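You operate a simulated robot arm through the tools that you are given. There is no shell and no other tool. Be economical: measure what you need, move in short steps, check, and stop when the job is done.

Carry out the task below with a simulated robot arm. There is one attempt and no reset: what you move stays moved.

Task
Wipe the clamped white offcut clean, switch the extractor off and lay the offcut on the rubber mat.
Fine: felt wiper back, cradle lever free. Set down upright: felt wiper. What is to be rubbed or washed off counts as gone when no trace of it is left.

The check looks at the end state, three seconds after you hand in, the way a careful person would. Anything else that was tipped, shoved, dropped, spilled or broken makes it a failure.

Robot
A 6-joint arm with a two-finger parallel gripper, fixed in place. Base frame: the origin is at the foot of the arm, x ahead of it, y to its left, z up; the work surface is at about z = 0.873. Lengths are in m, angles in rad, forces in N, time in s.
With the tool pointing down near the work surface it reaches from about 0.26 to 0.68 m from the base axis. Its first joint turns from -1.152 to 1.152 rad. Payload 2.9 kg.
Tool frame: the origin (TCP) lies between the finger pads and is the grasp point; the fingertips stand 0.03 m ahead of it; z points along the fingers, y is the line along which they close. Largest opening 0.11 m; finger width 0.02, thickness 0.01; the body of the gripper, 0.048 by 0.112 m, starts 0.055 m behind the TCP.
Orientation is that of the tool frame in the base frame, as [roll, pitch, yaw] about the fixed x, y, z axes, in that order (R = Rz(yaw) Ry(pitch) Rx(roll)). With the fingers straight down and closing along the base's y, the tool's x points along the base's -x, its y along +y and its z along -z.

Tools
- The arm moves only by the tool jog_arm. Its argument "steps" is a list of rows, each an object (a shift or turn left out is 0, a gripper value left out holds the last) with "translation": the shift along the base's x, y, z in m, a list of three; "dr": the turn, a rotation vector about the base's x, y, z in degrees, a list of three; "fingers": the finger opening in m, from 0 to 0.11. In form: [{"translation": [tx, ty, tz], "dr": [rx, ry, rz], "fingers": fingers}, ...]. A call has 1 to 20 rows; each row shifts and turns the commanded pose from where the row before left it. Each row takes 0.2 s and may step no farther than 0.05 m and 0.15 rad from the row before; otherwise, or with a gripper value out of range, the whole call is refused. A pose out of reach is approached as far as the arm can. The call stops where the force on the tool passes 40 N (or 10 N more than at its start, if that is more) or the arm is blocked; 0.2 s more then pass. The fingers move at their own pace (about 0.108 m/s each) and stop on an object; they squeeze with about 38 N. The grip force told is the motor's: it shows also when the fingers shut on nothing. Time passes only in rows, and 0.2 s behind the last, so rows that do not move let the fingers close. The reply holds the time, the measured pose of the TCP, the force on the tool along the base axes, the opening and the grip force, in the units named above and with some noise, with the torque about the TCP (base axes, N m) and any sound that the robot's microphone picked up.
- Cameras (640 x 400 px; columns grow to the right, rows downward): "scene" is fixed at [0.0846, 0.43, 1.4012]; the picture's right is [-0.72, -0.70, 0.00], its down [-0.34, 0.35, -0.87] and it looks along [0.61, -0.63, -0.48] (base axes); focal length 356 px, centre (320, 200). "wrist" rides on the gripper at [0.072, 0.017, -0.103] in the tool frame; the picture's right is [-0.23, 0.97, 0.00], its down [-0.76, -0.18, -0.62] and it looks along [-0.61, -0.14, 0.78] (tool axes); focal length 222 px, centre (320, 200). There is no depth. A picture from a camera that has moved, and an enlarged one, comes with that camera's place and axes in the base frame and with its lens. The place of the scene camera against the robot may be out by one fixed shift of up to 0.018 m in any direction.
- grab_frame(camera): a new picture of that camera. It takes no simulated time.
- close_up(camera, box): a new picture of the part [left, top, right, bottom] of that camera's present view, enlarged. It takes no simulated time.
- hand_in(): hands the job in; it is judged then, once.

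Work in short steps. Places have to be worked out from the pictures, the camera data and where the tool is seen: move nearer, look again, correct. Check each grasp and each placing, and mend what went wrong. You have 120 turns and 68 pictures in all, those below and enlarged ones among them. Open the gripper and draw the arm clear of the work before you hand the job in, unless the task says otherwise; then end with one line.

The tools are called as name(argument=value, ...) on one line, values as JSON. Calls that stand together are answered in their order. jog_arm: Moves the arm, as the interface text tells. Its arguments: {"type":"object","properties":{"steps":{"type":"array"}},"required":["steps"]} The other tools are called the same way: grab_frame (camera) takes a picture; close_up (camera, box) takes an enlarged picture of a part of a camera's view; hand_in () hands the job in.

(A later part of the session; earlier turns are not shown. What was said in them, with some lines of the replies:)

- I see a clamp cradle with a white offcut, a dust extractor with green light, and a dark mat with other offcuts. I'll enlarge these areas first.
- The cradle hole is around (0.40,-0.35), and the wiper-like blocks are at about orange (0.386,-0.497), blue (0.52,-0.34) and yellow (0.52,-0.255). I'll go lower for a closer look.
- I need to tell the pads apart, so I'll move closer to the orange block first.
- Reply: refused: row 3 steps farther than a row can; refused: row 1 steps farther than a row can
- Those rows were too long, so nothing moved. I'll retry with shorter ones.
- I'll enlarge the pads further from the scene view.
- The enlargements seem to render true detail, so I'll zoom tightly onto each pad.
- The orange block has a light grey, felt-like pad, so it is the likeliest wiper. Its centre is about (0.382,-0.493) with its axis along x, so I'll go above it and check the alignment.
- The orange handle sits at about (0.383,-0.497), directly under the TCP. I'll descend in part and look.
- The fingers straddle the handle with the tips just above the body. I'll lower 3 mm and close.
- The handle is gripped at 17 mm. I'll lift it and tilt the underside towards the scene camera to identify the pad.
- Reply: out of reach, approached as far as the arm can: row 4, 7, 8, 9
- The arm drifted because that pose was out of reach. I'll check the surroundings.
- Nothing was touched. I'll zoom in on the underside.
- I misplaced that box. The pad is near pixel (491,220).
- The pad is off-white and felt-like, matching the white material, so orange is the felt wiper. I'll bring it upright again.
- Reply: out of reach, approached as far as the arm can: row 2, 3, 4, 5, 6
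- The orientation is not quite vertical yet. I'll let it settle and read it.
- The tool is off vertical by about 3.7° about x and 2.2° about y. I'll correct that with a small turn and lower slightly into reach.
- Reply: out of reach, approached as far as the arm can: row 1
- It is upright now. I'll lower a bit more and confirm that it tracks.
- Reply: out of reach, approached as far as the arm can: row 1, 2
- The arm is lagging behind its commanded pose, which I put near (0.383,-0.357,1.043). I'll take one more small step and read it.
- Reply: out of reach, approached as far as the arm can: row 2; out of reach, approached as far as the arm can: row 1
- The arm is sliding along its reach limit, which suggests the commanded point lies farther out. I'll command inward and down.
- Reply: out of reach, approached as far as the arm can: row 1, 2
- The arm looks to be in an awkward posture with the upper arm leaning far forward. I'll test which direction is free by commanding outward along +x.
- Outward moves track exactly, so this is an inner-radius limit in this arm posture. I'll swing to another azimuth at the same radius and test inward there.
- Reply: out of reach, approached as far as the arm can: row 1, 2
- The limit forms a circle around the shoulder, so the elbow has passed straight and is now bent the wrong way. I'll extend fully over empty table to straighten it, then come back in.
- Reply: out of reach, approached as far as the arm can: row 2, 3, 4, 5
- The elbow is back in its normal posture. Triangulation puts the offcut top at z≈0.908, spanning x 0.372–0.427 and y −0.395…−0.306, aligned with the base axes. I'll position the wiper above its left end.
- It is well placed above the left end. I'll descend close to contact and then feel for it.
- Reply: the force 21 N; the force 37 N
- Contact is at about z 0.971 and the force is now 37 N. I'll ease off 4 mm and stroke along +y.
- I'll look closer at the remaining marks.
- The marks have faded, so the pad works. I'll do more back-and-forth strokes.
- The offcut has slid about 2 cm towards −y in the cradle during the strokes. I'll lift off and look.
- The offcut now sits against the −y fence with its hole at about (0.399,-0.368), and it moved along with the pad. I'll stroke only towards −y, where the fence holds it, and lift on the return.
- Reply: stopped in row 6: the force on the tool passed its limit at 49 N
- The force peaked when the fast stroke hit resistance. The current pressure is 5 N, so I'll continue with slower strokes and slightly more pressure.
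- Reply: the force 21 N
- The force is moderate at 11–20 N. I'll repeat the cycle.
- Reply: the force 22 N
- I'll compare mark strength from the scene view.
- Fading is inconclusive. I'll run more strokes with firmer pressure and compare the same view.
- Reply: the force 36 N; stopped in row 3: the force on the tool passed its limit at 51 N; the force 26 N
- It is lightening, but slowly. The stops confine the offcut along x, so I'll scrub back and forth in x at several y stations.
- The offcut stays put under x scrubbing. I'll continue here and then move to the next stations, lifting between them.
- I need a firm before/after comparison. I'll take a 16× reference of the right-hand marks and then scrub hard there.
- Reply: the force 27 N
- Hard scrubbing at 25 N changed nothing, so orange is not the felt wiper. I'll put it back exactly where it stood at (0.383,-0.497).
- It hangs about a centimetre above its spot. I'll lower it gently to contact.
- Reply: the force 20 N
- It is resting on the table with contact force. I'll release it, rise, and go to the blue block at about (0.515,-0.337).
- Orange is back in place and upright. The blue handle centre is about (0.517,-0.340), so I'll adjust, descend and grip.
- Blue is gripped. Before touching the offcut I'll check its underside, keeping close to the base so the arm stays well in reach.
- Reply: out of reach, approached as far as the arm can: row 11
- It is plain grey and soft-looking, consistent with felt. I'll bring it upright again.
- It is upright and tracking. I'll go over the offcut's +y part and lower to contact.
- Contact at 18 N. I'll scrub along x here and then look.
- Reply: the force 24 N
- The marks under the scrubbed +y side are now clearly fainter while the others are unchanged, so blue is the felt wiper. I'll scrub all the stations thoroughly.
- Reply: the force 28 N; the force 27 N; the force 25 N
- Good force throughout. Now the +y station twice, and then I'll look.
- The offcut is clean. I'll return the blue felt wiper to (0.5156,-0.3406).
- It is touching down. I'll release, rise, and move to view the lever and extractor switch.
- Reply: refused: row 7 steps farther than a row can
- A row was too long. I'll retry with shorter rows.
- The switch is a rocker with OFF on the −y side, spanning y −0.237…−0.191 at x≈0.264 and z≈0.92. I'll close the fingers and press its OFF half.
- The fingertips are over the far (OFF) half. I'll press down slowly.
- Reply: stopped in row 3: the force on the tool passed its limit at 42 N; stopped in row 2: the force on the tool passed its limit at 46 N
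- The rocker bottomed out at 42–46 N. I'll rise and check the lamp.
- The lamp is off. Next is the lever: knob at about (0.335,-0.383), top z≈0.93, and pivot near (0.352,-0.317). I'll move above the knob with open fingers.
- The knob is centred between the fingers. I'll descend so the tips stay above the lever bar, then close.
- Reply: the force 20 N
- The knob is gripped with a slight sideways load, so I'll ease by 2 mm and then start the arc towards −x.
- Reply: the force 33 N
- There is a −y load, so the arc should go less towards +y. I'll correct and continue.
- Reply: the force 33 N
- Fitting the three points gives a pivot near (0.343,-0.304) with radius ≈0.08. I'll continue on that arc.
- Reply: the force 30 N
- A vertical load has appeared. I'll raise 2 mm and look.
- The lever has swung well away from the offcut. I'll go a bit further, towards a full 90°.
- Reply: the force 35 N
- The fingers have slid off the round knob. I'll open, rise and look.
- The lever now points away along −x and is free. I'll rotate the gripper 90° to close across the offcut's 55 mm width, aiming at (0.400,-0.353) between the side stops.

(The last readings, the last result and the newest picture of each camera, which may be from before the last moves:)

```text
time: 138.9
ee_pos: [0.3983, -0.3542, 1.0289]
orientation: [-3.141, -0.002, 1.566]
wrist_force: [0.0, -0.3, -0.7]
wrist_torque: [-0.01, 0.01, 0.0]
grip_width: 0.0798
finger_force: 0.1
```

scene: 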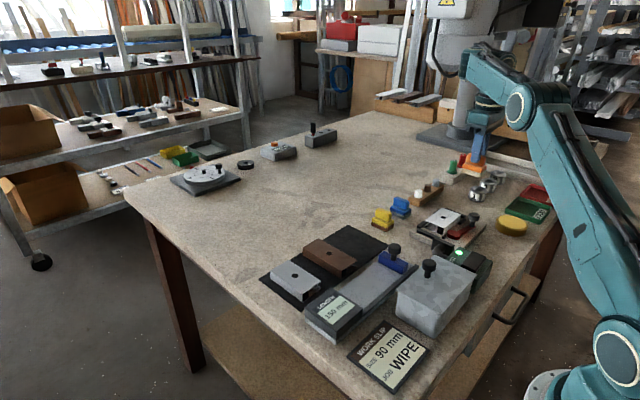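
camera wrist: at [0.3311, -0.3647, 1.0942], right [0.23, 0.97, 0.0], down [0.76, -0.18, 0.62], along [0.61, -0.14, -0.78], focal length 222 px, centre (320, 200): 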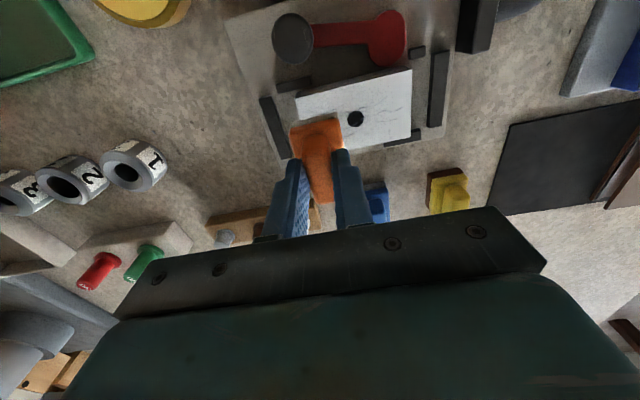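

The rotation succeeded. I'll lower partway and look.

jog_arm(steps=[{"translation": [0.001, 0, -0.04]}, {"translation": [0, 0, -0.025]}, {}])

close_up(camera="wrist", box=[180, 40, 460, 220])

```text
time: 139.7
ee_pos: [0.4014, -0.3539, 0.9642]
orientation: [-3.138, -0.003, 1.567]
wrist_force: [-0.2, -1.1, -0.7]
wrist_torque: [-0.03, 0.01, -0.01]
grip_width: 0.0802
finger_force: 0.1
```

```text
2.22 times, centred on (320, 130) of wrist
camera zoom: at [0.4171, -0.2815, 1.0675], right [0.97, -0.23, 0.0], down [-0.18, -0.76, 0.62], along [-0.14, -0.61, -0.78], focal length 494 px, centre (320, 356)
```

zoom: 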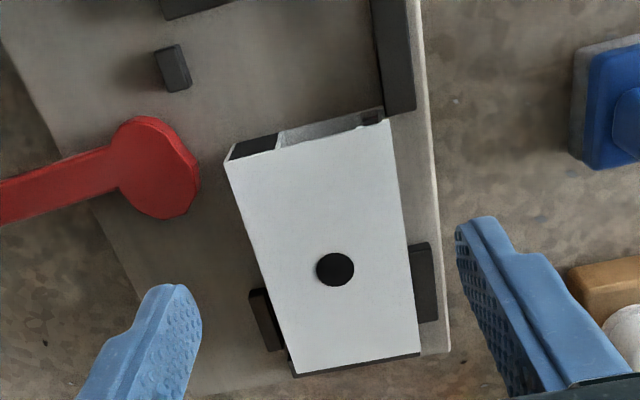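

The surface is fully clean, and the finger path at y −0.364…−0.344 lies clear between the stops. I'll descend and close.

jog_arm(steps=[{"translation": [0.001, 0, -0.02]}, {"translation": [0, 0, -0.015]}, {"translation": [0, 0, -0.006]}, {"fingers": 0.065}, {"fingers": 0.04}, {"fingers": 0.03}, {}])

```text
time: 141.3
ee_pos: [0.4025, -0.3528, 0.9227]
orientation: [-3.139, -0.001, 1.567]
wrist_force: [0.0, -0.6, -0.4]
wrist_torque: [0.03, -0.03, 0.04]
grip_width: 0.0522
finger_force: 38.1
```

The offcut is gripped at 52 mm with no side load. I'll lift it.

jog_arm(steps=[{"translation": [0, 0, 0.01]}, {"translation": [0, 0, 0.03]}, {"translation": [0, 0, 0.04]}, {"translation": [0, 0, 0.02]}, {}])

close_up(camera="scene", box=[250, 140, 510, 300])

```text
time: 142.5
ee_pos: [0.4011, -0.3497, 1.0238]
orientation: [-3.141, 0.0, 1.567]
wrist_force: [-0.2, -1.5, -0.8]
wrist_torque: [0.04, 0.02, 0.01]
grip_width: 0.0523
finger_force: 38.3
```

```text
2.46 times, centred on (380, 220) of scene
camera zoom: at [0.0846, 0.43, 1.4012], right [-0.72, -0.7, 0.0], down [-0.34, 0.35, -0.87], along [0.61, -0.63, -0.48], focal length 875 px, centre (172, 151)
```

zoom: 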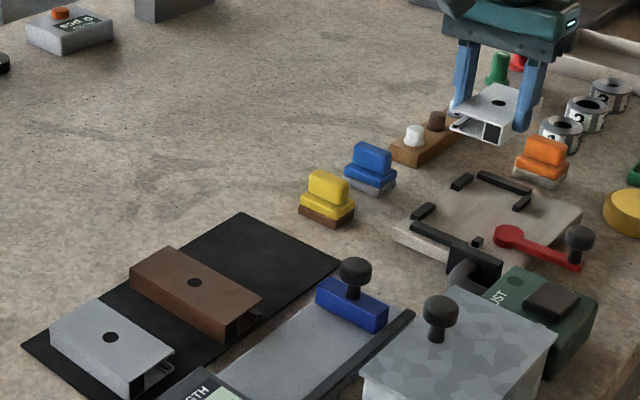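

It is held level. I'll carry it towards the mat's free end while rotating back 90°, aiming the TCP at (0.5075,-0.142).

jog_arm(steps=[{"translation": [0.01, 0.02, 0.005], "dr": [0, 0, 8.2]}, {"translation": [0.01, 0.02, 0], "dr": [0, 0, 8.2]}, {"translation": [0.01, 0.02, 0], "dr": [0, 0, 8.2]}, {"translation": [0.01, 0.02, 0], "dr": [0, 0, 8.2]}, {"translation": [0.01, 0.02, 0], "dr": [0, 0, 8.2]}, {"translation": [0.01, 0.02, 0], "dr": [0, 0, 8.2]}, {"translation": [0.01, 0.02, 0], "dr": [0, 0, 8.2]}, {"translation": [0.01, 0.02, 0], "dr": [0, 0, 8.2]}, {"translation": [0.01, 0.02, 0], "dr": [0, 0, 8.2]}, {"translation": [0.01, 0.02, 0], "dr": [0, 0, 8.2]}, {"translation": [0.0065, 0.008, 0], "dr": [0, 0, 8.2]}, {}])

grab_frame(camera="wrist")

```text
time: 145.1
ee_pos: [0.5071, -0.1443, 1.0274]
orientation: [-3.139, -0.001, -3.141]
wrist_force: [-0.4, 0.6, -0.5]
wrist_torque: [0.02, 0.02, 0.02]
grip_width: 0.0523
finger_force: 38.1
```

```text
5 pictures are left
camera wrist: at [0.4343, -0.127, 1.1308], right [0.23, 0.97, 0.0], down [0.76, -0.18, 0.62], along [0.61, -0.14, -0.78], focal length 222 px, centre (320, 200)
```

wrist: 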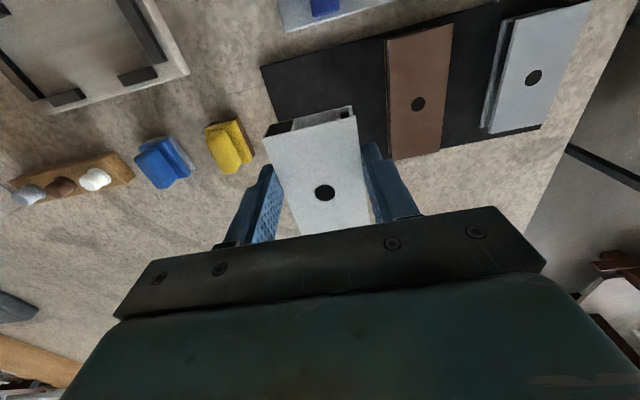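

The free mat area is x 0.456–0.590, y −0.190…−0.076. I'll centre the offcut there and lower it.

jog_arm(steps=[{"translation": [0.002, 0.01, -0.04]}, {"translation": [0, 0, -0.04]}, {"translation": [0, 0, -0.015]}, {}])

jog_arm(steps=[{"translation": [0, 0, -0.004]}, {"translation": [0, 0, -0.003]}, {}])

```text
time: 146.1
ee_pos: [0.5115, -0.1346, 0.9333]
orientation: [-3.141, -0.001, 3.141]
wrist_force: [-0.1, 0.1, -0.4]
wrist_torque: [0.01, -0.01, 0.04]
grip_width: 0.0523
finger_force: 37.7
```

```text
time: 146.9
ee_pos: [0.5082, -0.1343, 0.9255]
orientation: [-3.139, 0.0, -3.141]
wrist_force: [-0.1, 0.6, -0.6]
wrist_torque: [0.0, 0.0, -0.02]
grip_width: 0.0527
finger_force: 38.2
```

jog_arm(steps=[{"translation": [0, 0, -0.003]}, {"translation": [0, 0, -0.003]}, {}])

jog_arm(steps=[{"translation": [0, 0, -0.002]}, {}])

```text
time: 147.7
ee_pos: [0.5081, -0.1346, 0.9201]
orientation: [-3.141, -0.003, 3.141]
wrist_force: [-0.3, 0.1, -0.3]
wrist_torque: [0.04, 0.02, 0.02]
grip_width: 0.0522
finger_force: 37.7
```

```text
time: 148.3
ee_pos: [0.5089, -0.1339, 0.9173]
orientation: [-3.14, -0.002, 3.141]
wrist_force: [0.4, 0.3, -0.1]
wrist_torque: [-0.06, 0.03, 0.0]
grip_width: 0.0524
finger_force: 37.6
```

jog_arm(steps=[{"translation": [0, 0, -0.002]}, {}])

jog_arm(steps=[{"translation": [0, 0, -0.002]}, {}])

close_up(camera="scene", box=[310, 190, 410, 260])

```text
time: 148.9
ee_pos: [0.5075, -0.1344, 0.9162]
orientation: [-3.141, -0.002, -3.141]
wrist_force: [-0.2, -0.5, -0.8]
wrist_torque: [0.03, -0.02, 0.02]
grip_width: 0.052
finger_force: 37.6
```

```text
time: 149.5
ee_pos: [0.5114, -0.1354, 0.9148]
orientation: [-3.139, -0.001, -3.141]
wrist_force: [0.6, 0.5, -0.9]
wrist_torque: [0.0, 0.02, -0.02]
grip_width: 0.0526
finger_force: 38.2
```

```text
5.71 times, centred on (360, 225) of scene
camera zoom: at [0.0846, 0.43, 1.4012], right [-0.72, -0.7, 0.0], down [-0.34, 0.35, -0.87], along [0.61, -0.63, -0.48], focal length 2031 px, centre (91, 57)
```

zoom: 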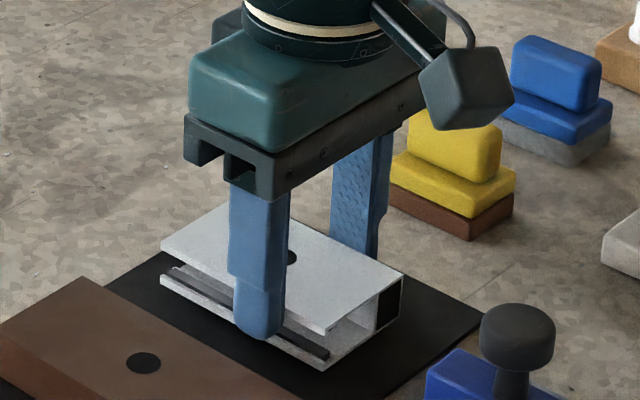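

It is almost touching. I'll continue down gently.

jog_arm(steps=[{"translation": [0, 0, -0.002]}, {}])

jog_arm(steps=[{"translation": [0, 0, -0.002]}, {}])

```text
time: 150.1
ee_pos: [0.5091, -0.1347, 0.9117]
orientation: [-3.141, -0.002, 3.141]
wrist_force: [0.0, 0.5, -0.7]
wrist_torque: [0.0, 0.01, -0.01]
grip_width: 0.0525
finger_force: 38.5
```

```text
time: 150.7
ee_pos: [0.5087, -0.1351, 0.91]
orientation: [-3.139, -0.004, 3.142]
wrist_force: [-0.5, -1.0, 3.1]
wrist_torque: [0.1, -0.01, 0.05]
grip_width: 0.0523
finger_force: 37.9
```

It is touching the mat. I'll open a little, keeping clear of the brown offcut, and rise.

jog_arm(steps=[{"fingers": 0.06}, {"fingers": 0.066}, {}, {"translation": [0, 0, 0.02]}, {"translation": [0, 0, 0.04]}, {"translation": [-0.03, 0, 0.04]}, {"translation": [-0.03, -0.02, 0.03]}, {"translation": [-0.03, -0.02, 0.03]}, {"translation": [-0.03, -0.02, 0.03]}, {"translation": [-0.03, -0.02, 0.03]}, {}])

close_up(camera="scene", box=[250, 150, 540, 330])

grab_frame(camera="wrist")

```text
time: 153.1
ee_pos: [0.3599, -0.215, 1.13]
orientation: [-3.139, -0.001, -3.142]
wrist_force: [0.1, -0.7, -0.1]
wrist_torque: [0.02, -0.01, -0.02]
grip_width: 0.0663
finger_force: 0.2
```

```text
2.21 times, centred on (395, 240) of scene
camera zoom: at [0.0846, 0.43, 1.4012], right [-0.72, -0.7, 0.0], down [-0.34, 0.35, -0.87], along [0.61, -0.63, -0.48], focal length 784 px, centre (154, 112)
```

zoom: 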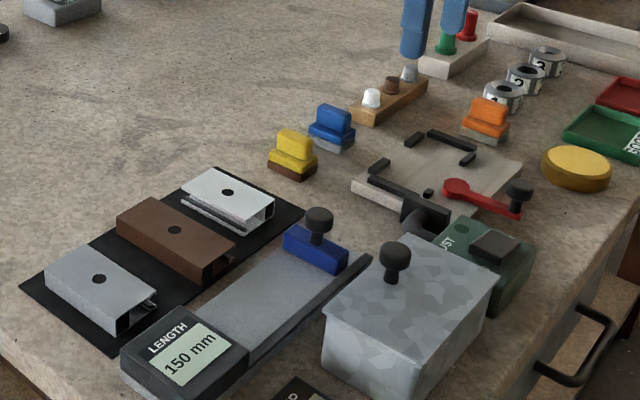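

```text
2 pictures are left
camera wrist: at [0.2868, -0.1981, 1.2317], right [0.23, 0.97, 0.0], down [0.76, -0.18, 0.62], along [0.61, -0.14, -0.78], focal length 222 px, centre (320, 200)
```

wrist: 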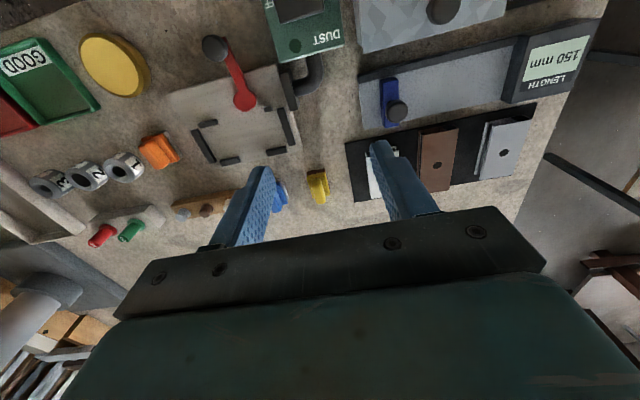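

Everything looks in order. One last enlarged check of the offcut on the mat before handing in.

close_up(camera="scene", box=[320, 210, 400, 260])

```text
8.00 times, centred on (360, 235) of scene
camera zoom: at [0.0846, 0.43, 1.4012], right [-0.72, -0.7, 0.0], down [-0.34, 0.35, -0.87], along [0.61, -0.63, -0.48], focal length 2844 px, centre (0, -80)
```

zoom: 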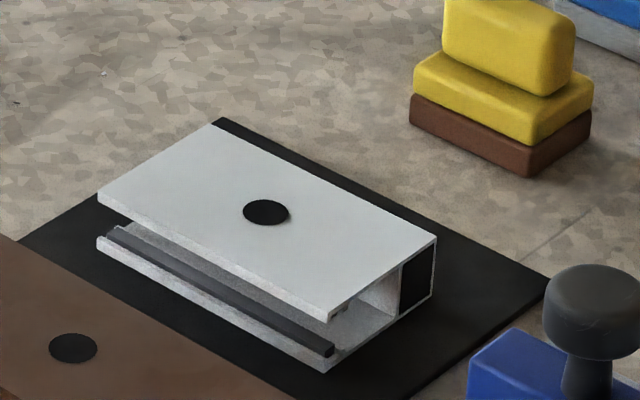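

The offcut lies flat, clean and fully on the mat. The lever is free, the extractor is off, and the arm is clear with the gripper open.

hand_in()

```text
The job is handed in.
```

The white offcut is wiped clean and lies flat on the rubber mat, the extractor is off, the cradle lever is free, and the blue felt wiper is back upright; I first tried the orange wiper, which had no effect, and put it back where it stood.
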